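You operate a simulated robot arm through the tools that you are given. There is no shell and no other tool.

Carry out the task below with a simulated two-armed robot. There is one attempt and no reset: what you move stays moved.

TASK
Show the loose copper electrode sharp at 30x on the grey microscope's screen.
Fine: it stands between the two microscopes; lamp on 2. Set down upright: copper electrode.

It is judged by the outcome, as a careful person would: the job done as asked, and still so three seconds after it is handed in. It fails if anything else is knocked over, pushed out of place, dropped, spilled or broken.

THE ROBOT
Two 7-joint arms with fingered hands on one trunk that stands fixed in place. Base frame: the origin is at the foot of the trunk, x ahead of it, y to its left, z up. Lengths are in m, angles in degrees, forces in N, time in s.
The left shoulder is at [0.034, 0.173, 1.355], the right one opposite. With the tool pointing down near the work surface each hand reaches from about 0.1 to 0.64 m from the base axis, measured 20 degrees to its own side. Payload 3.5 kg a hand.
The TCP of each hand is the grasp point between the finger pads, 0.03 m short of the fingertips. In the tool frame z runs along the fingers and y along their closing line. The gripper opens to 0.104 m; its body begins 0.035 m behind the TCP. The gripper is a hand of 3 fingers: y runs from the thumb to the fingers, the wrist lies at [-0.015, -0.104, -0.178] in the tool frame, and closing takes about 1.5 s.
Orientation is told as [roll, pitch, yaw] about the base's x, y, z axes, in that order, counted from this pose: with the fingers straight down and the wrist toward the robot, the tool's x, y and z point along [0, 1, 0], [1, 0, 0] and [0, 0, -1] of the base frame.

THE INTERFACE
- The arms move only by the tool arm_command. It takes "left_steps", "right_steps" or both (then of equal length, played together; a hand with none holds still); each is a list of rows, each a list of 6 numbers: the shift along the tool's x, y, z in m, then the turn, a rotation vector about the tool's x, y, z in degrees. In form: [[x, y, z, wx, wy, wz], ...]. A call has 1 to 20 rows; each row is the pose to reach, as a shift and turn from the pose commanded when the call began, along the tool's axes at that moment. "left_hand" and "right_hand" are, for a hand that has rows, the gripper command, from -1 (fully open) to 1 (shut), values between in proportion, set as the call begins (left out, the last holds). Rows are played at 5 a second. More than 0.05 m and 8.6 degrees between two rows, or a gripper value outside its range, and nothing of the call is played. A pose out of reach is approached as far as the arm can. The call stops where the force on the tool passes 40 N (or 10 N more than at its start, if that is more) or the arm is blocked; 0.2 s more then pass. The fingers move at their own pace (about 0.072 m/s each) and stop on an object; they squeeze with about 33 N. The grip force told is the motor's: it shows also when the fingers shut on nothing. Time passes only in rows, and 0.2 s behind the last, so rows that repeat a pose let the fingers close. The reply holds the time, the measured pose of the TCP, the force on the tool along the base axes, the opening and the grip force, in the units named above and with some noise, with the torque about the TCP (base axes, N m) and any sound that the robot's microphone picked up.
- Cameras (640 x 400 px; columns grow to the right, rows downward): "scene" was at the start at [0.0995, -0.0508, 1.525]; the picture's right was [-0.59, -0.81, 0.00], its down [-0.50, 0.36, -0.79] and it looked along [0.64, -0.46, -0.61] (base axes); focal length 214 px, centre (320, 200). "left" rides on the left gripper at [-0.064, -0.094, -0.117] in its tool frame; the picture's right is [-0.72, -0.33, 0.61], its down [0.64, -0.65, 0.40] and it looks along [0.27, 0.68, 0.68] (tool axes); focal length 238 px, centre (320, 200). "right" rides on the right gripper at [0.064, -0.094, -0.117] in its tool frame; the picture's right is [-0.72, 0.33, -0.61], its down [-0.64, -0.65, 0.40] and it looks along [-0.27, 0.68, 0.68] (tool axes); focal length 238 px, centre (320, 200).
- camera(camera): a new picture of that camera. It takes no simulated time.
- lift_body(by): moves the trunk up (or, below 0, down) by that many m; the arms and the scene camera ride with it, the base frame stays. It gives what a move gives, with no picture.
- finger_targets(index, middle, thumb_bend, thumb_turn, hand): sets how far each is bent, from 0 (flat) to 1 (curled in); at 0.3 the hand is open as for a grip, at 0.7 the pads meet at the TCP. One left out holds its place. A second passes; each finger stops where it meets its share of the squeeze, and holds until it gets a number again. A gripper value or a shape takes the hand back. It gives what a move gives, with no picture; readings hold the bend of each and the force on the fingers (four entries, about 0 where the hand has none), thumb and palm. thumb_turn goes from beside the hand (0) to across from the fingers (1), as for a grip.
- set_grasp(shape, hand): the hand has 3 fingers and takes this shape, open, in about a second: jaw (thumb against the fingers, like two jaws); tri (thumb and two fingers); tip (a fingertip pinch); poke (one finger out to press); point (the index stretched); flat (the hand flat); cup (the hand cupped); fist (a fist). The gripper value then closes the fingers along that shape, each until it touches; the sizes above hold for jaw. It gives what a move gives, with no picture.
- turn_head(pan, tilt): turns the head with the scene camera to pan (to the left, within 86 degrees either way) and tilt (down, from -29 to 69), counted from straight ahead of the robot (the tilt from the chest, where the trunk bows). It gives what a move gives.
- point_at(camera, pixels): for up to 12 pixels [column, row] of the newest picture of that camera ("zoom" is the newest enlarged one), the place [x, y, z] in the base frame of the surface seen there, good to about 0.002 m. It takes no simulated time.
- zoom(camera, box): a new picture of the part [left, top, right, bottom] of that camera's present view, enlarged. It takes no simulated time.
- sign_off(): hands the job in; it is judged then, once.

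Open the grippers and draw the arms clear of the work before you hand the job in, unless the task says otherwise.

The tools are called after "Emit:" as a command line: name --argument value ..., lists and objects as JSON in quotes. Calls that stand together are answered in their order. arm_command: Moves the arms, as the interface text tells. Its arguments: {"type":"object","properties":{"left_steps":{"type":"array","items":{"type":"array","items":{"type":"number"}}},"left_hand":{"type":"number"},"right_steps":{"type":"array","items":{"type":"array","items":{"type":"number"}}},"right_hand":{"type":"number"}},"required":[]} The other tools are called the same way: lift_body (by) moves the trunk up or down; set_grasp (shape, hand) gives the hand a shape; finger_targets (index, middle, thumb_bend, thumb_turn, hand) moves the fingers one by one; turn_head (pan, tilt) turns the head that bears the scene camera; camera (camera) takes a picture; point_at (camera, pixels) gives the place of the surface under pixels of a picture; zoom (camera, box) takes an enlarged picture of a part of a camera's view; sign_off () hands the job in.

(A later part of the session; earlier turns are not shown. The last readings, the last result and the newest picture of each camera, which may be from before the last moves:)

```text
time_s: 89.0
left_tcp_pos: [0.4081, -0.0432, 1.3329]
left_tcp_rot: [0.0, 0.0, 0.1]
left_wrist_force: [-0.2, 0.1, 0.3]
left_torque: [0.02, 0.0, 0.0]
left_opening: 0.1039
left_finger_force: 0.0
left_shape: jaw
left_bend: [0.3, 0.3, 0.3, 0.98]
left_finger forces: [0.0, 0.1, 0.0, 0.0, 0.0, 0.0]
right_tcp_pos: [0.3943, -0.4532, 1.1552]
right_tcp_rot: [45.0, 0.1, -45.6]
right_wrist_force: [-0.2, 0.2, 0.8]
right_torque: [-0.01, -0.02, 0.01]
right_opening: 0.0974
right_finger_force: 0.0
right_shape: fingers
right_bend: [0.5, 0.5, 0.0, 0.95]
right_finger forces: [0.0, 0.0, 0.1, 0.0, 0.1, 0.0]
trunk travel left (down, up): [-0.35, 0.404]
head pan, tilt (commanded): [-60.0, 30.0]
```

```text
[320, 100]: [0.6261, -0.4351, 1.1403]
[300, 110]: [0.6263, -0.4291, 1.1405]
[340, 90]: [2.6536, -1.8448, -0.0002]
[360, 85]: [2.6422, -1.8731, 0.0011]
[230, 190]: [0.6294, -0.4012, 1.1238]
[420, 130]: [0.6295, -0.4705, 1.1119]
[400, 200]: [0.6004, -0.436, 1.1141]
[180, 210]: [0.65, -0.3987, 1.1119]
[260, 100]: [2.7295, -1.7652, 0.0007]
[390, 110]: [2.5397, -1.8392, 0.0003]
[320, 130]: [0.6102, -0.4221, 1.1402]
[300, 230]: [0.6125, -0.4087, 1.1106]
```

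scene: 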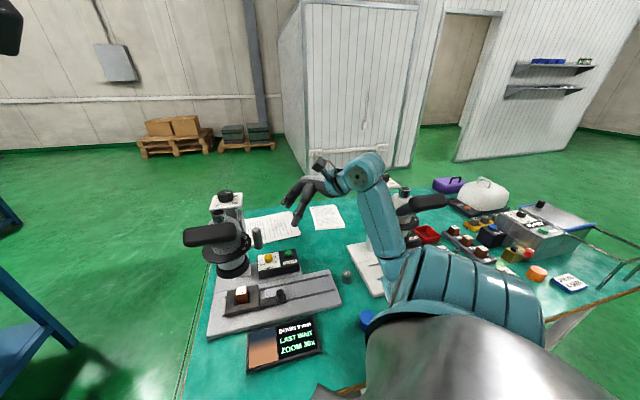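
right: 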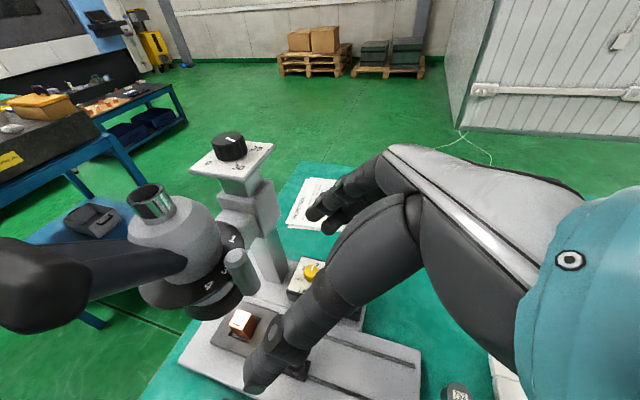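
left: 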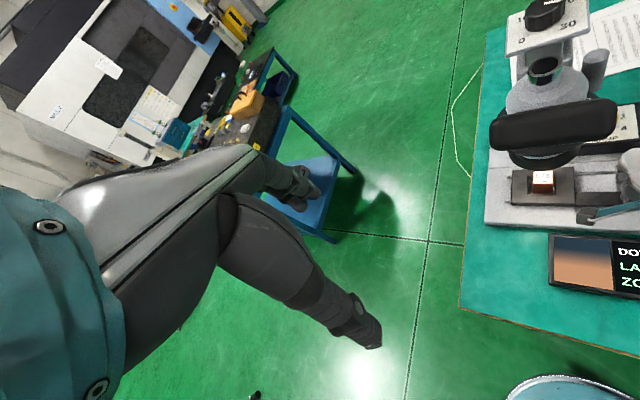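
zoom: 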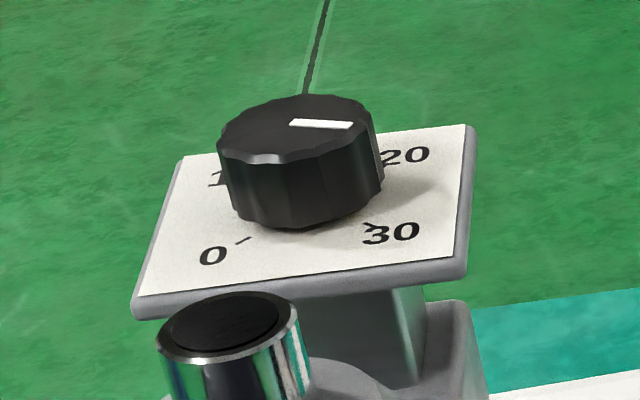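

I query the knob centre, mark ends and tick positions for exact angles.

Emit:
point_at --camera "zoom" --pixels '[[294, 124], [348, 125], [225, 145], [368, 130], [310, 98], [285, 160], [295, 130], [242, 240], [374, 227], [212, 255], [392, 233], [407, 155]]'

Emit:
zoom --camera "right" --box '[185, 115, 280, 190]'

Emit:
point_at --camera "zoom" --pixels '[[275, 130], [300, 145], [320, 130], [290, 160], [310, 110], [250, 140], [330, 150], [370, 120], [180, 230], [270, 180], [340, 250], [440, 160]]'

```text
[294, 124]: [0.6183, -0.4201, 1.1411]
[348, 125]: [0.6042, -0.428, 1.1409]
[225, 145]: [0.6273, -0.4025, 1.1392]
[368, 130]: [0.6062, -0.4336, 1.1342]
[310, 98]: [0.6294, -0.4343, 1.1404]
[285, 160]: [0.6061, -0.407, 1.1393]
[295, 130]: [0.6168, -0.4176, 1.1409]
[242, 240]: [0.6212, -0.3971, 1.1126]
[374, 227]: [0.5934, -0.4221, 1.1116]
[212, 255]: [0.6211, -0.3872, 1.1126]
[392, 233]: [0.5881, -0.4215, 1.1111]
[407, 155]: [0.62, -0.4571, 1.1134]
```

```text
5.33 times, centred on (232, 152) of right
```

zoom: 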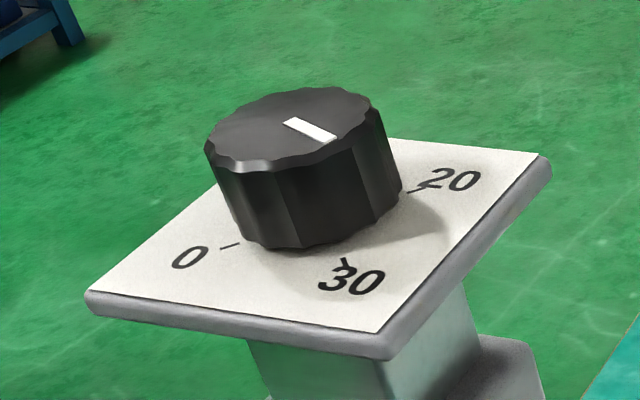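

```text
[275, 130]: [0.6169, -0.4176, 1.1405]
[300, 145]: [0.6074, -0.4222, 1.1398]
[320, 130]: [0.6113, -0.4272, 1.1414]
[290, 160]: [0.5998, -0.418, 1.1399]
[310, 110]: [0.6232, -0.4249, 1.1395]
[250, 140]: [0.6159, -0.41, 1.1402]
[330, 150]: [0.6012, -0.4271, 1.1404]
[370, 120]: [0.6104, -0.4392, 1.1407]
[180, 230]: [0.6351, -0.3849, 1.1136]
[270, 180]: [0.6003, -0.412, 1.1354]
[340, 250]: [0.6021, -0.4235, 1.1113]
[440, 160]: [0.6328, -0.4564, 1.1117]
```

The scale is 9°/mm (0 at 89°, 20 at −91°, 30 at 179°; knob centre ≈(0.6206,-0.4222), Ø36 mm, top z 1.140), with the mark at ~27. "Down 9 mm" means ~81° counterclockwise. I raise the trunk, un-tilt the hand and set a symmetric opening.

Emit:
lift_body --by 0.2

Emit:
arm_command --right_steps '[[0, 0, 0, 0, -7.5, 0], [0, 0, 0, 0, -15, 0], [0, 0, 0, 0, -22.5, 0], [0, 0, 0, 0, -30, 0], [0, 0, 0, 0, -37.5, 0], [0, 0, 0, 0, -45, 0], [0, 0, 0, 0, -45, 0]]'

Emit:
finger_targets --hand "right" --index 0.48 --middle 0.48 --thumb_bend 0.48 --thumb_turn 1.0

Emit:
camera --camera "scene"

Emit:
camera --camera "right"

```text
time_s: 91.2
left_tcp_pos: [0.4076, -0.0436, 1.5328]
left_tcp_rot: [0.1, 0.1, 0.0]
left_wrist_force: [-0.3, -0.1, 0.2]
left_torque: [0.02, -0.01, -0.01]
left_opening: 0.1036
left_finger_force: 0.1
left_shape: jaw
left_bend: [0.3, 0.3, 0.3, 0.98]
left_finger forces: [0.0, 0.0, 0.0, 0.1, 0.0, 0.0]
right_tcp_pos: [0.392, -0.4537, 1.3533]
right_tcp_rot: [45.1, 0.1, -45.5]
right_wrist_force: [0.7, -0.2, -0.8]
right_torque: [0.0, 0.02, 0.01]
right_opening: 0.0976
right_finger_force: 0.1
right_shape: fingers
right_bend: [0.5, 0.5, 0.0, 0.95]
right_finger forces: [0.0, 0.1, 0.1, 0.0, 0.0, 0.0]
trunk travel left (down, up): [-0.55, 0.204]
head pan, tilt (commanded): [-60.0, 30.0]
```

```text
time_s: 92.8
left_tcp_pos: [0.4069, -0.0438, 1.5327]
left_tcp_rot: [0.0, 0.0, 0.0]
left_wrist_force: [-0.4, 0.2, -0.4]
left_torque: [0.01, -0.05, -0.02]
left_opening: 0.1033
left_finger_force: 0.0
left_shape: jaw
left_bend: [0.3, 0.3, 0.3, 0.98]
left_finger forces: [0.0, 0.0, 0.0, 0.1, 0.0, 0.0]
right_tcp_pos: [0.3907, -0.4543, 1.353]
right_tcp_rot: [0.0, 0.1, -45.6]
right_wrist_force: [-0.9, 0.2, -0.2]
right_torque: [0.0, 0.04, -0.02]
right_opening: 0.0973
right_finger_force: 0.0
right_shape: fingers
right_bend: [0.5, 0.5, 0.0, 0.95]
right_finger forces: [0.0, 0.0, 0.0, 0.0, 0.0, 0.0]
trunk travel left (down, up): [-0.55, 0.204]
head pan, tilt (commanded): [-60.0, 30.0]
```

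```text
time_s: 93.8
left_tcp_pos: [0.4075, -0.0437, 1.533]
left_tcp_rot: [0.0, 0.0, 0.0]
left_wrist_force: [-0.7, 0.1, 0.2]
left_torque: [0.0, 0.01, 0.02]
left_opening: 0.1037
left_finger_force: 0.1
left_shape: jaw
left_bend: [0.3, 0.3, 0.3, 0.98]
left_finger forces: [0.1, 0.0, 0.0, 0.0, 0.1, 0.0]
right_tcp_pos: [0.392, -0.4546, 1.3533]
right_tcp_rot: [0.1, 0.1, -45.6]
right_wrist_force: [0.3, 0.5, -0.2]
right_torque: [0.01, -0.03, 0.02]
right_opening: 0.0573
right_finger_force: 0.0
right_shape: fingers
right_bend: [0.48, 0.48, 0.48, 1.0]
right_finger forces: [0.1, 0.0, 0.0, 0.0, 0.0, 0.1]
trunk travel left (down, up): [-0.55, 0.204]
head pan, tilt (commanded): [-60.0, 30.0]
```

```text
taken
```

scene: 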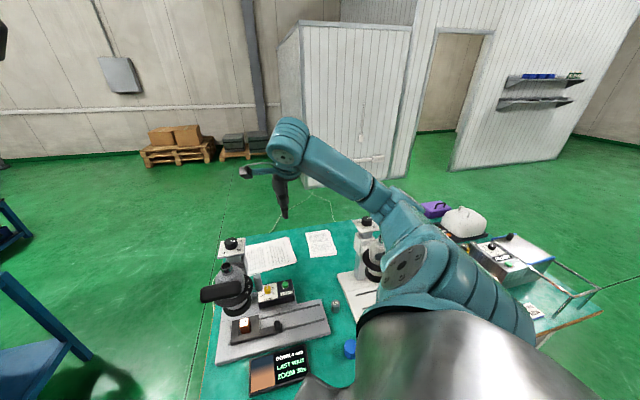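

```text
taken
```

right: 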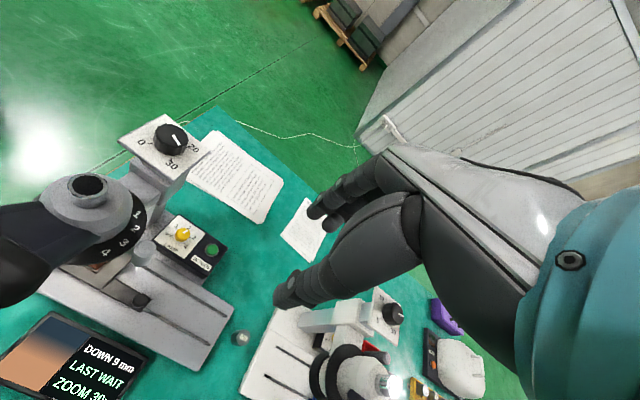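

From this top view I re-measure the focus knob's centre and mark.

Emit:
zoom --camera "right" --box '[115, 105, 215, 190]'

Emit:
point_at --camera "zoom" --pixels '[[360, 155], [375, 175], [355, 140], [300, 160], [420, 170], [365, 110], [355, 205], [355, 165], [180, 165], [365, 290], [490, 210], [340, 130]]'

```text
4.71 times, centred on (165, 148) of right
```

zoom: 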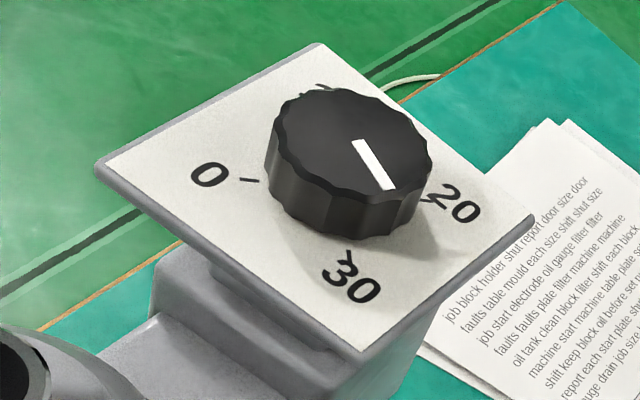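

```text
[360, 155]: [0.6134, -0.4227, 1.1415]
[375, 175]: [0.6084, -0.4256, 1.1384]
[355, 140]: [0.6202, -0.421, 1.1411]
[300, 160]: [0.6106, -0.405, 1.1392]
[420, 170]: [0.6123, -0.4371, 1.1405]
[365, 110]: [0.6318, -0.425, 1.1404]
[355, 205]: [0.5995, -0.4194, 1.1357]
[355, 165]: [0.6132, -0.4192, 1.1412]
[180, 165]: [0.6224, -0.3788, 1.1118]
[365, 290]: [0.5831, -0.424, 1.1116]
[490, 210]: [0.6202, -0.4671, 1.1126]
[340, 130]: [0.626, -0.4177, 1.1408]
```

Knob centre ≈(0.6185,-0.4215); mark ≈27.7. I move above it at z 1.25 with yaw −70°, ready for a counterclockwise turn.

Emit:
arm_command --right_steps '[[0.0232, 0.0169, 0, 0, 0, 3], [0.0463, 0.0338, 0, 0, 0, 6], [0.0695, 0.0507, 0, 0, 0, 9], [0.0926, 0.0676, 0, 0, 0, 12], [0.1158, 0.0845, 0, 0, 0, 15], [0.139, 0.1014, 0.0, 0, 0, 18], [0.1621, 0.1183, 0.02, 0, 0, 21], [0.1853, 0.1352, 0.04, 0, 0, 24.4], [0.1853, 0.1352, 0.07, 0, 0, 24.4], [0.1853, 0.1352, 0.103, 0, 0, 24.4], [0.1853, 0.1352, 0.103, 0, 0, 24.4]]'

Emit:
camera --camera "scene"

Emit:
zoom --camera "scene" --box '[180, 130, 380, 320]'

Emit:
camera --camera "right"

```text
time_s: 96.2
left_tcp_pos: [0.4072, -0.0431, 1.5325]
left_tcp_rot: [0.0, -0.1, 0.1]
left_wrist_force: [-0.3, 0.5, 0.2]
left_torque: [0.03, 0.02, -0.01]
left_opening: 0.1037
left_finger_force: 0.0
left_shape: jaw
left_bend: [0.3, 0.3, 0.3, 0.98]
left_finger forces: [0.0, 0.0, 0.1, 0.0, 0.0, 0.0]
right_tcp_pos: [0.6174, -0.4209, 1.25]
right_tcp_rot: [0.1, 0.1, -70.0]
right_wrist_force: [0.5, 0.0, -0.1]
right_torque: [-0.02, 0.01, 0.03]
right_opening: 0.057
right_finger_force: 0.1
right_shape: fingers
right_bend: [0.48, 0.48, 0.48, 1.0]
right_finger forces: [0.0, 0.0, 0.0, 0.0, 0.1, 0.1]
trunk travel left (down, up): [-0.55, 0.204]
head pan, tilt (commanded): [-60.0, 30.0]
```

```text
taken
```

scene: 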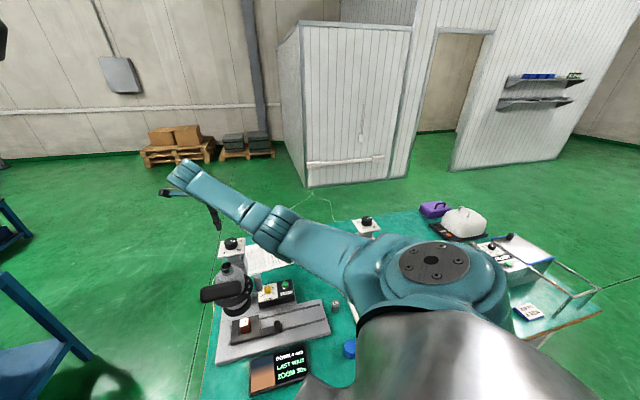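

```text
2.11 times, centred on (280, 225) of scene
```

zoom: 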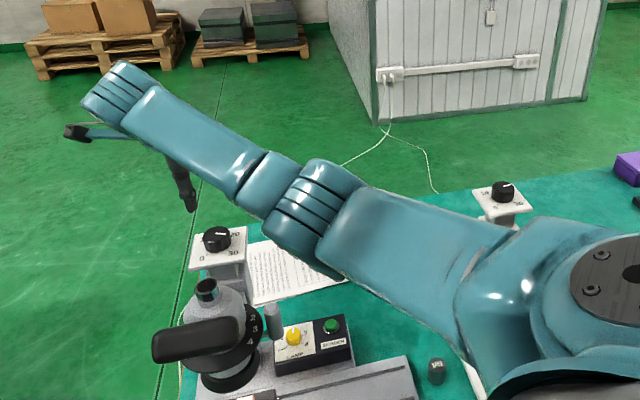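

```text
taken
```

right: 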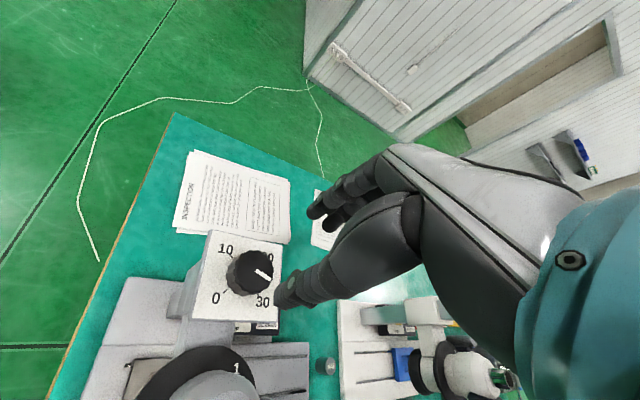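

Hand is above the knob. I descend to z≈1.18 first, then look.

Emit:
arm_command --right_steps '[[0, 0, 0.02, 0, 0, 0], [0, 0, 0.04, 0, 0, 0], [0, 0, 0.06, 0, 0, 0], [0, 0, 0.075, 0, 0, 0], [0, 0, 0.075, 0, 0, 0]]'

Emit:
camera --camera "right"

Emit:
zoom --camera "right" --box '[230, 170, 390, 330]'

Emit:
zoom --camera "scene" --box '[190, 200, 290, 300]'

```text
time_s: 97.3
left_tcp_pos: [0.4065, -0.0431, 1.533]
left_tcp_rot: [0.0, 0.0, -0.1]
left_wrist_force: [0.3, 0.5, -0.1]
left_torque: [-0.02, 0.0, -0.01]
left_opening: 0.1035
left_finger_force: 0.0
left_shape: jaw
left_bend: [0.3, 0.3, 0.3, 0.98]
left_finger forces: [0.0, 0.1, 0.1, 0.0, 0.0, 0.0]
right_tcp_pos: [0.6166, -0.4221, 1.1765]
right_tcp_rot: [0.0, 0.0, -70.0]
right_wrist_force: [0.0, 0.1, -0.7]
right_torque: [0.02, 0.0, 0.01]
right_opening: 0.0572
right_finger_force: 0.1
right_shape: fingers
right_bend: [0.48, 0.48, 0.48, 1.0]
right_finger forces: [0.0, 0.0, 0.0, 0.0, 0.0, 0.0]
trunk travel left (down, up): [-0.55, 0.204]
head pan, tilt (commanded): [-60.0, 30.0]
```

```text
taken
```

right: 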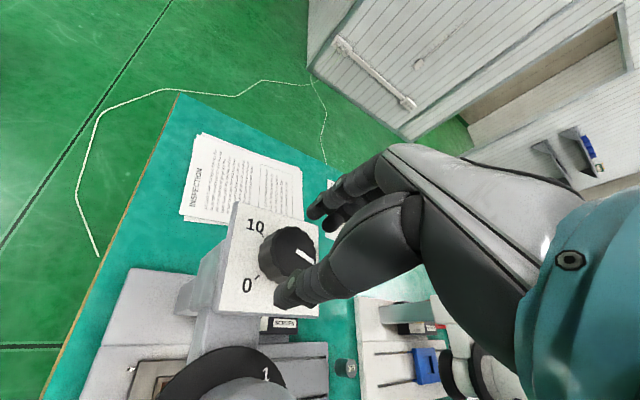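

```text
2.50 times, centred on (310, 250) of right
```

zoom: 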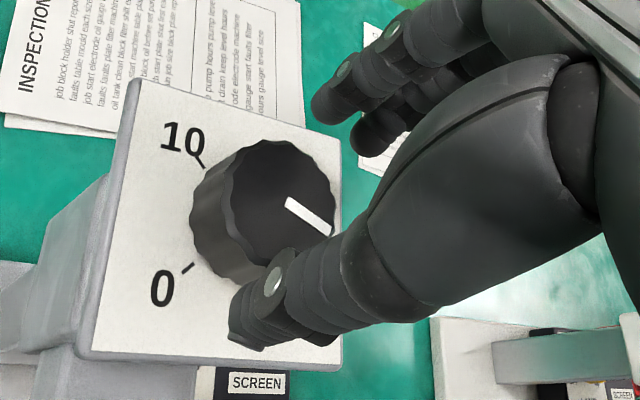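

```text
4.00 times, centred on (240, 250) of scene
```

zoom: 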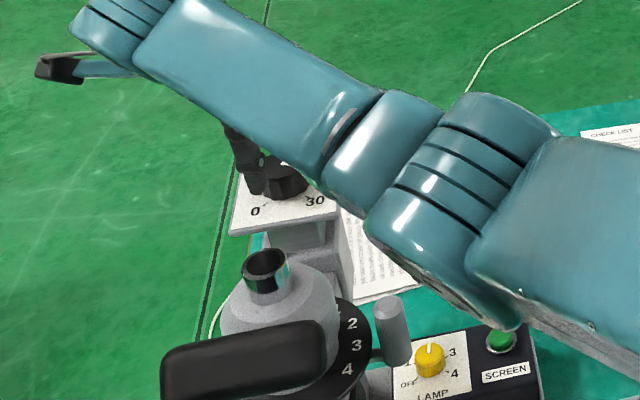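

Knob is well centred (within ~3 mm). I correct slightly, descend to TCP z≈1.153 and close.

Emit:
arm_command --right_steps '[[0.002, -0.001, 0.008, 0, 0, 0], [0.002, -0.001, 0.016, 0, 0, 0], [0.002, -0.001, 0.023, 0, 0, 0], [0.002, -0.001, 0.023, 0, 0, 0]]'

Emit:
finger_targets --hand "right" --index 0.72 --middle 0.72 --thumb_bend 0.72 --thumb_turn 1.0

Emit:
zoom --camera "right" --box '[230, 170, 390, 330]'

```text
time_s: 98.3
left_tcp_pos: [0.4063, -0.043, 1.5335]
left_tcp_rot: [-0.1, 0.1, -0.1]
left_wrist_force: [0.1, -0.7, -0.2]
left_torque: [-0.01, -0.01, -0.01]
left_opening: 0.1037
left_finger_force: 0.1
left_shape: jaw
left_bend: [0.3, 0.3, 0.3, 0.98]
left_finger forces: [0.0, 0.0, 0.0, 0.0, 0.0, 0.0]
right_tcp_pos: [0.6199, -0.42, 1.1532]
right_tcp_rot: [0.0, 0.1, -70.0]
right_wrist_force: [0.1, -0.2, -0.3]
right_torque: [0.0, 0.01, -0.02]
right_opening: 0.0576
right_finger_force: 0.0
right_shape: fingers
right_bend: [0.48, 0.48, 0.48, 1.0]
right_finger forces: [0.0, 0.1, 0.0, 0.0, 0.0, 0.1]
trunk travel left (down, up): [-0.55, 0.204]
head pan, tilt (commanded): [-60.0, 30.0]
```

```text
time_s: 99.3
left_tcp_pos: [0.4082, -0.0455, 1.532]
left_tcp_rot: [0.1, -0.1, 0.1]
left_wrist_force: [1.1, -0.3, 0.6]
left_torque: [-0.03, -0.01, 0.01]
left_opening: 0.1036
left_finger_force: 0.0
left_shape: jaw
left_bend: [0.3, 0.3, 0.3, 0.98]
left_finger forces: [0.1, 0.0, 0.1, 0.0, 0.0, 0.0]
right_tcp_pos: [0.6206, -0.4228, 1.1522]
right_tcp_rot: [0.0, 0.1, -70.1]
right_wrist_force: [5.2, -13.5, 0.2]
right_torque: [-0.25, -0.07, 0.0]
right_opening: 0.0351
right_finger_force: 19.4
right_shape: fingers
right_bend: [0.56, 0.6, 0.58, 1.0]
right_finger forces: [13.4, 12.8, 0.0, 0.0, 12.6, 0.0]
trunk travel left (down, up): [-0.55, 0.204]
head pan, tilt (commanded): [-60.0, 30.0]
```

```text
2.50 times, centred on (310, 250) of right
```

zoom: 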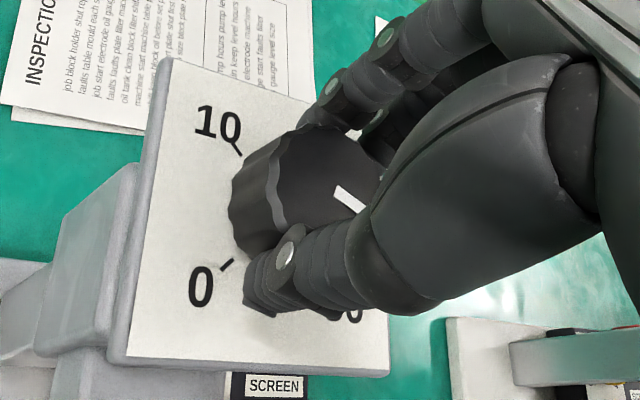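

Gripped. I turn counterclockwise 40° first and read the screen.

Emit:
arm_command --right_steps '[[0, 0, 0, 0, 0, -5], [0, 0, 0, 0, 0, -10], [0, 0, 0, 0, 0, -15], [0, 0, 0, 0, 0, -20], [0, 0, 0, 0, 0, -25], [0, 0, 0, 0, 0, -30], [0, 0, 0, 0, 0, -35], [0, 0, 0, 0, 0, -40], [0, 0, 0, 0, 0, -40]]'

Emit:
camera --camera "scene"

Emit:
zoom --camera "scene" --box '[240, 340, 330, 395]'

Emit:
zoom --camera "right" --box '[230, 170, 390, 330]'

```text
time_s: 101.3
left_tcp_pos: [0.408, -0.0453, 1.5319]
left_tcp_rot: [0.2, 0.0, -0.1]
left_wrist_force: [0.1, -0.7, 0.0]
left_torque: [0.02, 0.0, 0.01]
left_opening: 0.1037
left_finger_force: 0.0
left_shape: jaw
left_bend: [0.3, 0.3, 0.3, 0.98]
left_finger forces: [0.0, 0.0, 0.1, 0.0, 0.0, 0.0]
right_tcp_pos: [0.6211, -0.4212, 1.1504]
right_tcp_rot: [0.2, -0.1, -30.0]
right_wrist_force: [7.0, -14.0, 2.6]
right_torque: [-0.3, -0.11, -0.08]
right_opening: 0.0353
right_finger_force: 20.7
right_shape: fingers
right_bend: [0.55, 0.6, 0.59, 1.0]
right_finger forces: [12.5, 14.9, 0.0, 0.0, 13.9, 0.0]
trunk travel left (down, up): [-0.55, 0.204]
head pan, tilt (commanded): [-60.0, 30.0]
```

```text
taken
```

scene: 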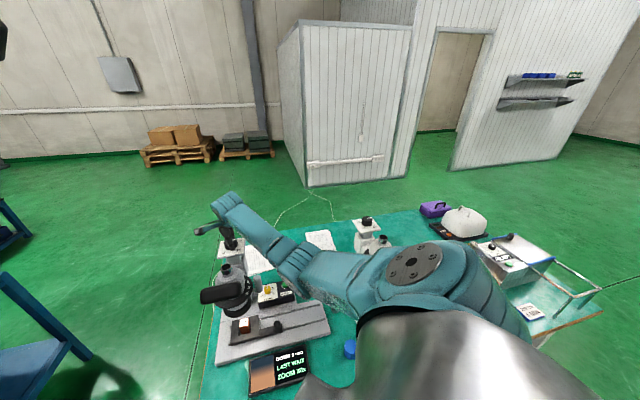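

```text
7.11 times, centred on (285, 368) of scene
```

zoom: 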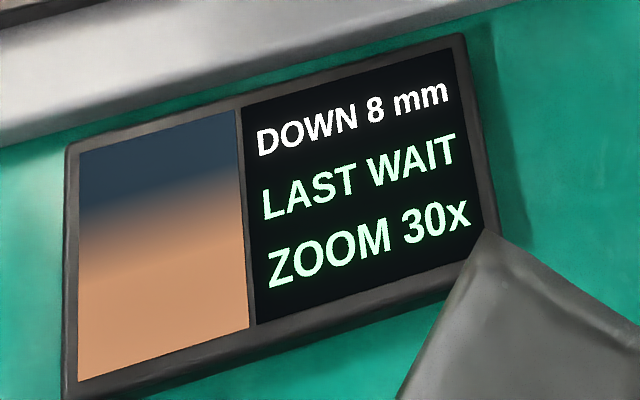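

```text
2.50 times, centred on (310, 250) of right
```

zoom: 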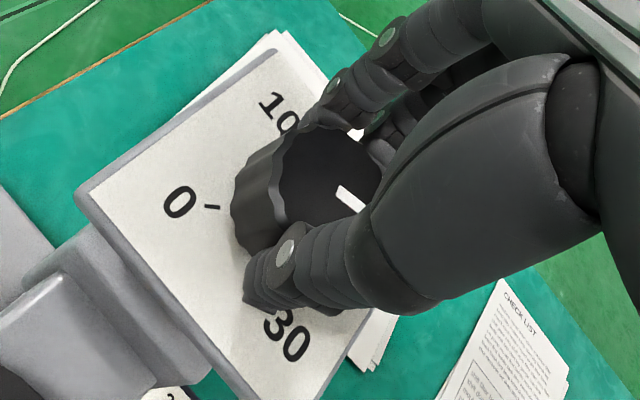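

The reading dropped to "DOWN 8 mm" — right direction, slower than the scale suggested. I continue another 40°.

Emit:
arm_command --right_steps '[[0, 0, 0, 0, 0, -5], [0, 0, 0, 0, 0, -10], [0, 0, 0, 0, 0, -15], [0, 0, 0, 0, 0, -20], [0, 0, 0, 0, 0, -25], [0, 0, 0, 0, 0, -30], [0, 0, 0, 0, 0, -35], [0, 0, 0, 0, 0, -40], [0, 0, 0, 0, 0, -40]]'

Emit:
camera --camera "scene"

Emit:
zoom --camera "scene" --box '[240, 340, 330, 395]'

Emit:
zoom --camera "right" --box '[230, 170, 390, 330]'

```text
time_s: 103.3
left_tcp_pos: [0.4097, -0.0448, 1.5323]
left_tcp_rot: [0.0, 0.0, 0.0]
left_wrist_force: [-0.5, 0.0, -0.3]
left_torque: [0.03, 0.03, 0.01]
left_opening: 0.1036
left_finger_force: 0.2
left_shape: jaw
left_bend: [0.3, 0.3, 0.3, 0.98]
left_finger forces: [0.0, 0.0, 0.1, 0.0, 0.1, 0.0]
right_tcp_pos: [0.6213, -0.4195, 1.151]
right_tcp_rot: [0.1, -0.2, 10.1]
right_wrist_force: [10.8, -5.8, 5.2]
right_torque: [-0.21, -0.22, -0.09]
right_opening: 0.0353
right_finger_force: 20.3
right_shape: fingers
right_bend: [0.55, 0.6, 0.59, 1.0]
right_finger forces: [11.3, 14.0, 0.0, 0.1, 14.6, 0.0]
trunk travel left (down, up): [-0.55, 0.204]
head pan, tilt (commanded): [-60.0, 30.0]
```

```text
taken
```

scene: 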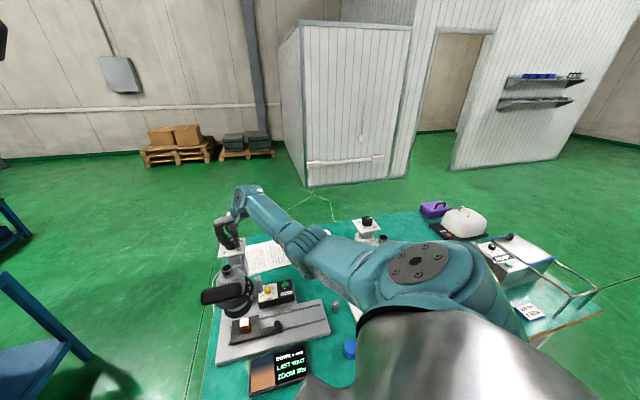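

```text
7.11 times, centred on (285, 368) of scene
```

zoom: 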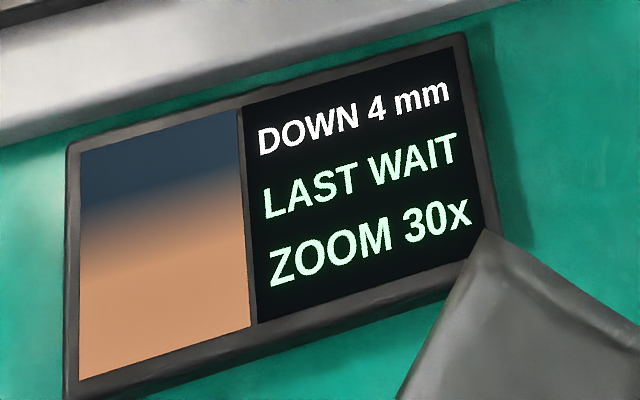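

```text
2.50 times, centred on (310, 250) of right
```

zoom: 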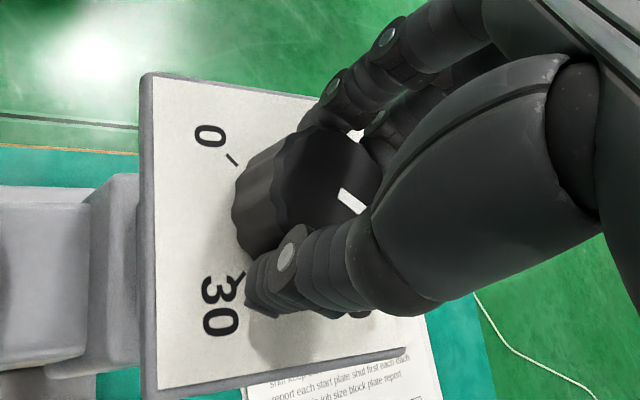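

Now "DOWN 4 mm"; the head may still be travelling after the knob. I hold still a second and recheck.

Emit:
arm_command --right_steps '[[0, 0, 0, 0, 0, 0], [0, 0, 0, 0, 0, 0], [0, 0, 0, 0, 0, 0], [0, 0, 0, 0, 0, 0], [0, 0, 0, 0, 0, 0]]'

Emit:
zoom --camera "scene" --box '[240, 340, 330, 395]'

```text
time_s: 104.5
left_tcp_pos: [0.4091, -0.0443, 1.532]
left_tcp_rot: [0.0, 0.1, 0.0]
left_wrist_force: [-0.2, -0.4, -1.0]
left_torque: [-0.01, 0.05, -0.02]
left_opening: 0.1038
left_finger_force: 0.1
left_shape: jaw
left_bend: [0.3, 0.3, 0.3, 0.98]
left_finger forces: [0.1, 0.0, 0.0, 0.1, 0.1, 0.0]
right_tcp_pos: [0.6211, -0.4191, 1.1518]
right_tcp_rot: [0.1, 0.0, 10.1]
right_wrist_force: [12.0, -4.2, 5.8]
right_torque: [-0.13, -0.23, 0.01]
right_opening: 0.0351
right_finger_force: 20.5
right_shape: fingers
right_bend: [0.56, 0.6, 0.59, 1.0]
right_finger forces: [11.5, 14.7, 0.1, 0.1, 14.4, 0.0]
trunk travel left (down, up): [-0.55, 0.204]
head pan, tilt (commanded): [-60.0, 30.0]
```

```text
7.11 times, centred on (285, 368) of scene
```

zoom: 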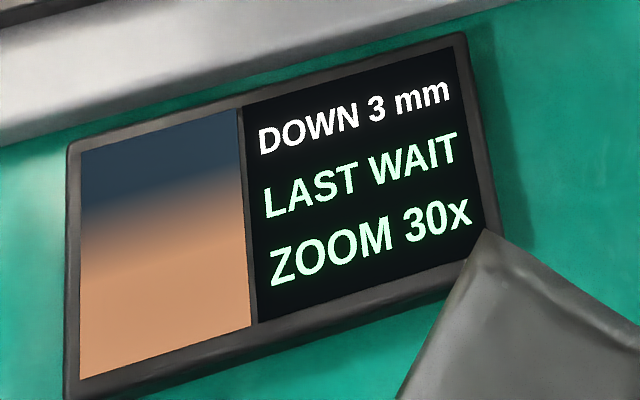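

It is still following (now 3). I wait longer.

Emit:
arm_command --right_steps '[[0, 0, 0, 0, 0, 0], [0, 0, 0, 0, 0, 0], [0, 0, 0, 0, 0, 0], [0, 0, 0, 0, 0, 0], [0, 0, 0, 0, 0, 0], [0, 0, 0, 0, 0, 0], [0, 0, 0, 0, 0, 0], [0, 0, 0, 0, 0, 0], [0, 0, 0, 0, 0, 0], [0, 0, 0, 0, 0, 0], [0, 0, 0, 0, 0, 0], [0, 0, 0, 0, 0, 0], [0, 0, 0, 0, 0, 0], [0, 0, 0, 0, 0, 0], [0, 0, 0, 0, 0, 0]]'

Emit:
zoom --camera "scene" --box '[240, 340, 330, 395]'

Emit:
zoom --camera "right" --box '[230, 170, 390, 330]'

```text
time_s: 107.8
left_tcp_pos: [0.4103, -0.0437, 1.5322]
left_tcp_rot: [0.0, 0.1, -0.1]
left_wrist_force: [0.4, -0.4, -0.1]
left_torque: [0.03, -0.02, -0.02]
left_opening: 0.1034
left_finger_force: 0.0
left_shape: jaw
left_bend: [0.3, 0.3, 0.3, 0.98]
left_finger forces: [0.0, 0.0, 0.1, 0.0, 0.0, 0.0]
right_tcp_pos: [0.6213, -0.4187, 1.1509]
right_tcp_rot: [0.2, 0.0, 10.0]
right_wrist_force: [12.6, -1.8, 6.1]
right_torque: [-0.1, -0.27, -0.01]
right_opening: 0.0353
right_finger_force: 20.2
right_shape: fingers
right_bend: [0.56, 0.6, 0.59, 1.0]
right_finger forces: [11.8, 14.5, 0.0, 0.0, 14.2, 0.1]
trunk travel left (down, up): [-0.55, 0.204]
head pan, tilt (commanded): [-60.0, 30.0]
```

```text
7.11 times, centred on (285, 368) of scene
```

zoom: 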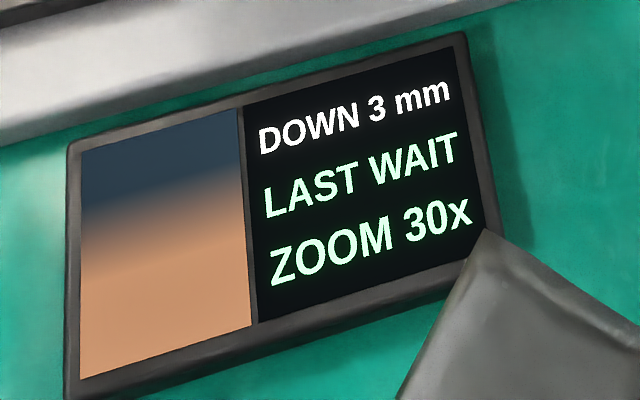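

```text
2.50 times, centred on (310, 250) of right
```

zoom: 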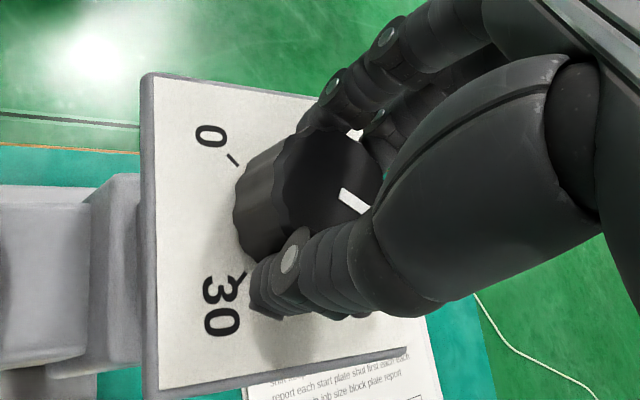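

The display seems capped at 9 initially, so ~3 mm (≈30°) remain. I release, rotate the open hand back 50°, and regrip.

Emit:
finger_targets --hand "right" --index 0.48 --middle 0.48 --thumb_bend 0.48 --thumb_turn 1.0

Emit:
zoom --camera "scene" --box '[240, 340, 330, 395]'

Emit:
arm_command --right_steps '[[0, 0, 0, 0, 0, 7], [0, 0, 0, 0, 0, 14], [0, 0, 0, 0, 0, 21], [0, 0, 0, 0, 0, 28], [0, 0, 0, 0, 0, 35], [0, 0, 0, 0, 0, 42], [0, 0, 0, 0, 0, 50], [0, 0, 0, 0, 0, 50]]'

Emit:
zoom --camera "right" --box '[210, 150, 390, 330]'

Emit:
zoom --camera "scene" --box '[190, 200, 290, 300]'

```text
time_s: 108.8
left_tcp_pos: [0.4069, -0.0426, 1.5332]
left_tcp_rot: [0.0, 0.0, 0.1]
left_wrist_force: [-0.8, -0.7, -0.5]
left_torque: [-0.03, -0.02, -0.05]
left_opening: 0.1035
left_finger_force: 0.0
left_shape: jaw
left_bend: [0.3, 0.3, 0.3, 0.98]
left_finger forces: [0.1, 0.0, 0.1, 0.0, 0.0, 0.0]
right_tcp_pos: [0.62, -0.4192, 1.1521]
right_tcp_rot: [0.1, 0.0, 10.0]
right_wrist_force: [-0.7, 0.4, -0.6]
right_torque: [0.05, -0.02, -0.04]
right_opening: 0.0568
right_finger_force: 0.0
right_shape: fingers
right_bend: [0.48, 0.48, 0.48, 1.0]
right_finger forces: [0.0, 0.0, 0.0, 0.0, 0.1, 0.0]
trunk travel left (down, up): [-0.55, 0.204]
head pan, tilt (commanded): [-60.0, 30.0]
```

```text
7.11 times, centred on (285, 368) of scene
```

zoom: 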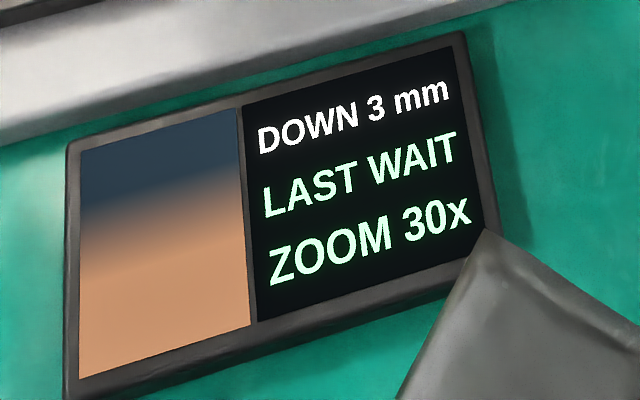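

```text
time_s: 110.5
left_tcp_pos: [0.4073, -0.0436, 1.5332]
left_tcp_rot: [-0.1, 0.0, 0.0]
left_wrist_force: [0.5, -0.1, -0.1]
left_torque: [0.01, -0.01, 0.01]
left_opening: 0.1036
left_finger_force: 0.0
left_shape: jaw
left_bend: [0.3, 0.3, 0.3, 0.98]
left_finger forces: [0.0, 0.0, 0.0, 0.0, 0.1, 0.0]
right_tcp_pos: [0.6191, -0.4196, 1.1522]
right_tcp_rot: [0.2, 0.1, -40.1]
right_wrist_force: [0.3, -0.5, -0.4]
right_torque: [0.0, 0.01, 0.0]
right_opening: 0.0569
right_finger_force: 0.0
right_shape: fingers
right_bend: [0.48, 0.48, 0.48, 1.0]
right_finger forces: [0.0, 0.0, 0.1, 0.1, 0.0, 0.0]
trunk travel left (down, up): [-0.55, 0.204]
head pan, tilt (commanded): [-60.0, 30.0]
```

```text
2.22 times, centred on (300, 240) of right
```

zoom: 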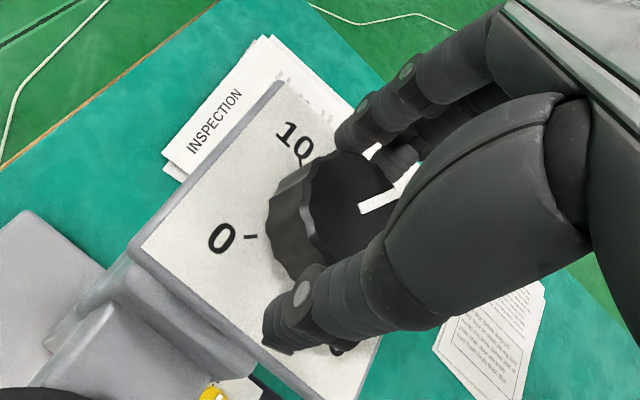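

```text
4.00 times, centred on (240, 250) of scene
```

zoom: 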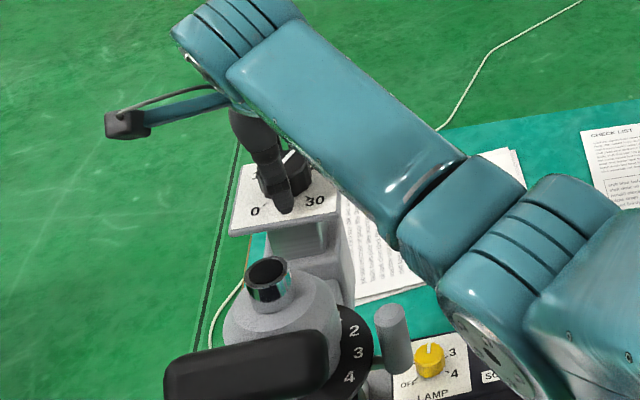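

I regrip and turn 25° counterclockwise, then read the screen.

Emit:
finger_targets --hand "right" --index 0.72 --middle 0.72 --thumb_bend 0.72 --thumb_turn 1.0

Emit:
arm_command --right_steps '[[0, 0, 0, 0, 0, -5], [0, 0, 0, 0, 0, -10], [0, 0, 0, 0, 0, -15], [0, 0, 0, 0, 0, -20], [0, 0, 0, 0, 0, -25], [0, 0, 0, 0, 0, -25], [0, 0, 0, 0, 0, -25], [0, 0, 0, 0, 0, -25], [0, 0, 0, 0, 0, -25], [0, 0, 0, 0, 0, -25]]'

Emit:
zoom --camera "scene" --box '[240, 340, 330, 395]'

Emit:
zoom --camera "right" --box '[210, 150, 390, 330]'

```text
time_s: 111.5
left_tcp_pos: [0.4092, -0.045, 1.5322]
left_tcp_rot: [0.1, 0.1, 0.1]
left_wrist_force: [0.1, -0.2, 0.0]
left_torque: [0.01, 0.01, -0.02]
left_opening: 0.1037
left_finger_force: 0.0
left_shape: jaw
left_bend: [0.3, 0.3, 0.3, 0.98]
left_finger forces: [0.2, 0.1, 0.0, 0.1, 0.1, 0.0]
right_tcp_pos: [0.622, -0.4223, 1.1524]
right_tcp_rot: [0.1, 0.1, -40.0]
right_wrist_force: [10.8, -9.2, 0.6]
right_torque: [-0.17, -0.19, -0.02]
right_opening: 0.0352
right_finger_force: 19.8
right_shape: fingers
right_bend: [0.56, 0.6, 0.58, 1.0]
right_finger forces: [12.9, 13.4, 0.0, 0.0, 12.5, 0.1]
trunk travel left (down, up): [-0.55, 0.204]
head pan, tilt (commanded): [-60.0, 30.0]
```

```text
time_s: 113.8
left_tcp_pos: [0.409, -0.0449, 1.5315]
left_tcp_rot: [0.1, 0.1, 0.0]
left_wrist_force: [0.3, 0.0, 0.6]
left_torque: [0.01, 0.01, 0.0]
left_opening: 0.1037
left_finger_force: 0.0
left_shape: jaw
left_bend: [0.3, 0.3, 0.3, 0.98]
left_finger forces: [0.1, 0.0, 0.1, 0.1, 0.0, 0.1]
right_tcp_pos: [0.6219, -0.4197, 1.1517]
right_tcp_rot: [0.0, 0.0, -15.0]
right_wrist_force: [10.1, -7.9, 1.6]
right_torque: [-0.22, -0.16, -0.02]
right_opening: 0.0347
right_finger_force: 19.5
right_shape: fingers
right_bend: [0.56, 0.6, 0.59, 1.0]
right_finger forces: [11.1, 14.5, 0.0, 0.0, 13.9, 0.0]
trunk travel left (down, up): [-0.55, 0.204]
head pan, tilt (commanded): [-60.0, 30.0]
```

```text
7.11 times, centred on (285, 368) of scene
```

zoom: 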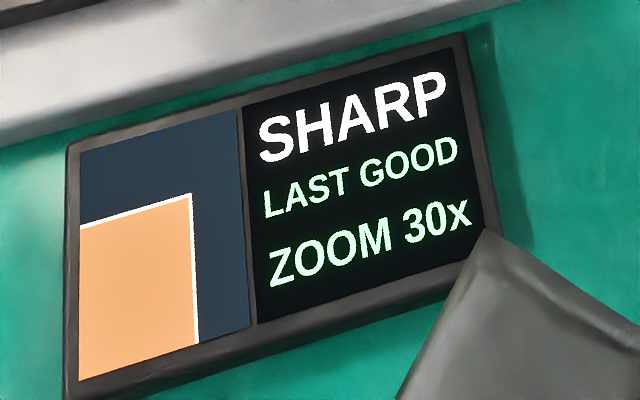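

```text
2.22 times, centred on (300, 240) of right
```

zoom: 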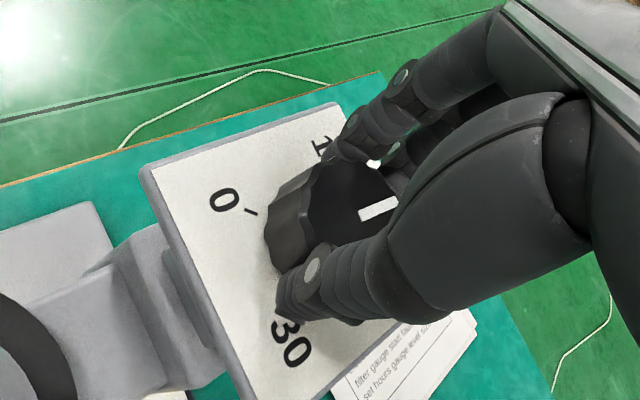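

The screen says "SHARP / LAST GOOD / ZOOM 30x". I release the knob and confirm it stays sharp.

Emit:
finger_targets --hand "right" --index 0.48 --middle 0.48 --thumb_bend 0.48 --thumb_turn 1.0

Emit:
zoom --camera "scene" --box '[240, 340, 330, 395]'

```text
time_s: 114.8
left_tcp_pos: [0.4073, -0.0433, 1.5324]
left_tcp_rot: [0.1, 0.1, 0.1]
left_wrist_force: [0.4, -0.3, -0.5]
left_torque: [-0.02, 0.03, 0.02]
left_opening: 0.1036
left_finger_force: 0.0
left_shape: jaw
left_bend: [0.3, 0.3, 0.3, 0.98]
left_finger forces: [0.0, 0.0, 0.1, 0.0, 0.0, 0.0]
right_tcp_pos: [0.6206, -0.4197, 1.1526]
right_tcp_rot: [0.1, 0.0, -15.0]
right_wrist_force: [0.6, 1.1, 0.9]
right_torque: [0.02, 0.0, 0.01]
right_opening: 0.0567
right_finger_force: 0.0
right_shape: fingers
right_bend: [0.48, 0.48, 0.48, 1.0]
right_finger forces: [0.1, 0.0, 0.0, 0.0, 0.1, 0.1]
trunk travel left (down, up): [-0.55, 0.204]
head pan, tilt (commanded): [-60.0, 30.0]
```

```text
7.11 times, centred on (285, 368) of scene
```

zoom: 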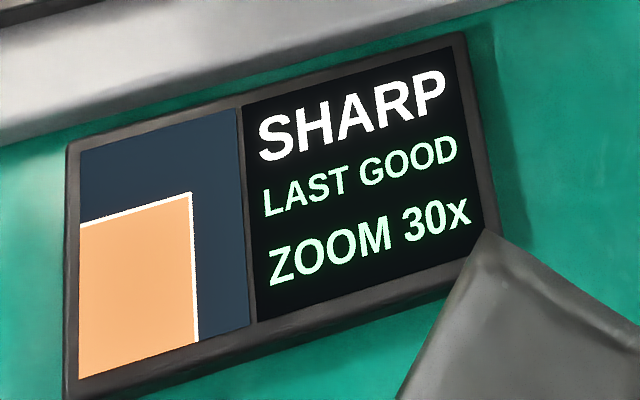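

It stays sharp. I lift straight up off the knob and then retreat high toward the robot.

Emit:
arm_command --right_steps '[[0, 0, -0.015, 0, 0, 0], [0, 0, -0.035, 0, 0, 0], [0, 0, -0.06, 0, 0, 0], [0, 0, -0.09, 0, 0, 0], [0, 0, -0.12, 0, 0, 0], [0, 0, -0.15, 0, 0, 0], [0, 0, -0.18, 0, 0, 0], [0, 0, -0.2, 0, 0, 0]]'

Emit:
arm_command --right_steps '[[-0.005, -0.03, 0, 0, 0, -2], [-0.01, -0.06, 0, 0, 0, -4], [-0.015, -0.09, 0, 0, 0, -6], [-0.02, -0.12, 0, 0, 0, -8], [-0.025, -0.15, 0, 0, 0, -10], [-0.03, -0.18, 0, 0, 0, -12], [-0.035, -0.21, 0, 0, 0, -15], [-0.04, -0.24, 0, 0, 0, -15], [-0.04, -0.24, 0, 0, 0, -15]]' --right_hand -1

Emit:
camera --camera "scene"

Emit:
zoom --camera "scene" --box '[190, 220, 350, 400]'

Emit:
camera --camera "right"

```text
time_s: 116.5
left_tcp_pos: [0.4069, -0.0437, 1.5325]
left_tcp_rot: [0.0, 0.0, 0.0]
left_wrist_force: [0.2, -0.2, 0.0]
left_torque: [0.01, 0.01, 0.0]
left_opening: 0.1037
left_finger_force: 0.2
left_shape: jaw
left_bend: [0.3, 0.3, 0.3, 0.98]
left_finger forces: [0.0, 0.1, 0.0, 0.0, 0.1, 0.1]
right_tcp_pos: [0.6188, -0.4191, 1.353]
right_tcp_rot: [0.0, 0.2, -15.0]
right_wrist_force: [1.0, -0.5, -0.4]
right_torque: [0.02, 0.02, -0.02]
right_opening: 0.0569
right_finger_force: 0.0
right_shape: fingers
right_bend: [0.48, 0.48, 0.48, 1.0]
right_finger forces: [0.0, 0.1, 0.0, 0.0, 0.0, 0.0]
trunk travel left (down, up): [-0.55, 0.204]
head pan, tilt (commanded): [-60.0, 30.0]
```

```text
time_s: 118.5
left_tcp_pos: [0.4082, -0.0441, 1.532]
left_tcp_rot: [0.0, 0.0, -0.1]
left_wrist_force: [-0.7, -0.2, 0.5]
left_torque: [0.01, 0.01, 0.03]
left_opening: 0.1036
left_finger_force: 0.0
left_shape: jaw
left_bend: [0.3, 0.3, 0.3, 0.98]
left_finger forces: [0.0, 0.1, 0.1, 0.1, 0.1, 0.0]
right_tcp_pos: [0.3791, -0.395, 1.353]
right_tcp_rot: [0.1, 0.0, 0.0]
right_wrist_force: [-0.6, -0.4, -1.0]
right_torque: [-0.01, 0.0, 0.03]
right_opening: 0.0001
right_finger_force: 0.0
right_shape: poke
right_bend: [0.7, 0.7, 1.0, 1.0]
right_finger forces: [0.0, 0.2, 0.1, 0.0, 0.0, 0.1]
trunk travel left (down, up): [-0.55, 0.204]
head pan, tilt (commanded): [-60.0, 30.0]
```

```text
taken
```

scene: 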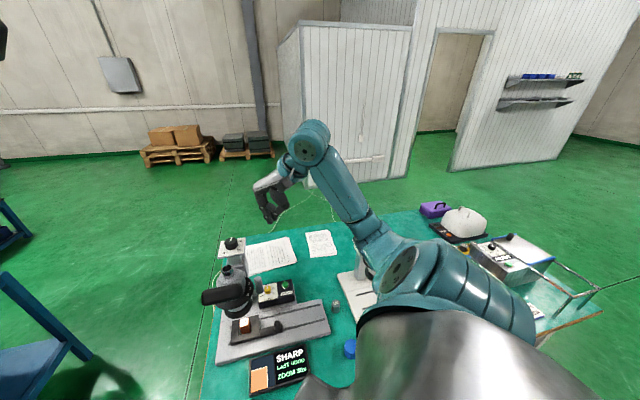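

```text
2.22 times, centred on (270, 310) of scene
```

zoom: 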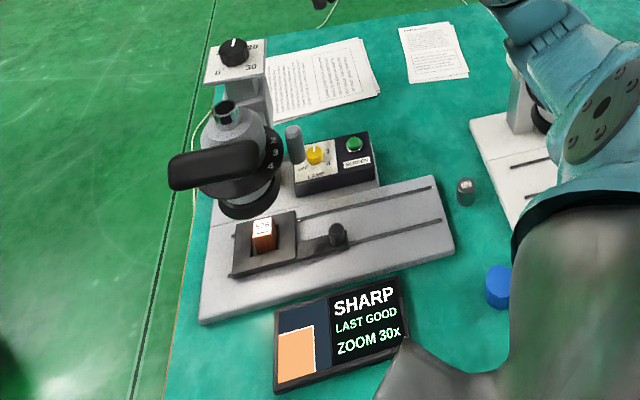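

```text
taken
```

right: 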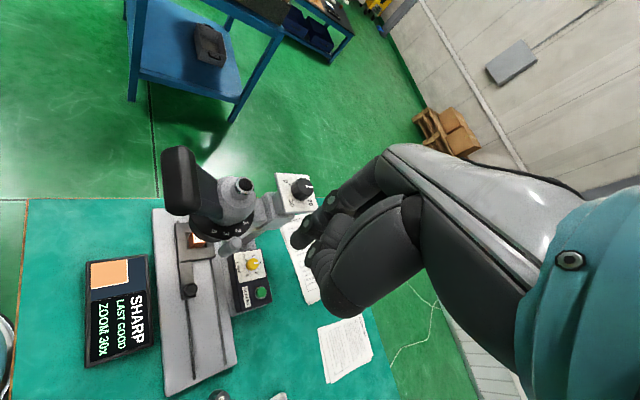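

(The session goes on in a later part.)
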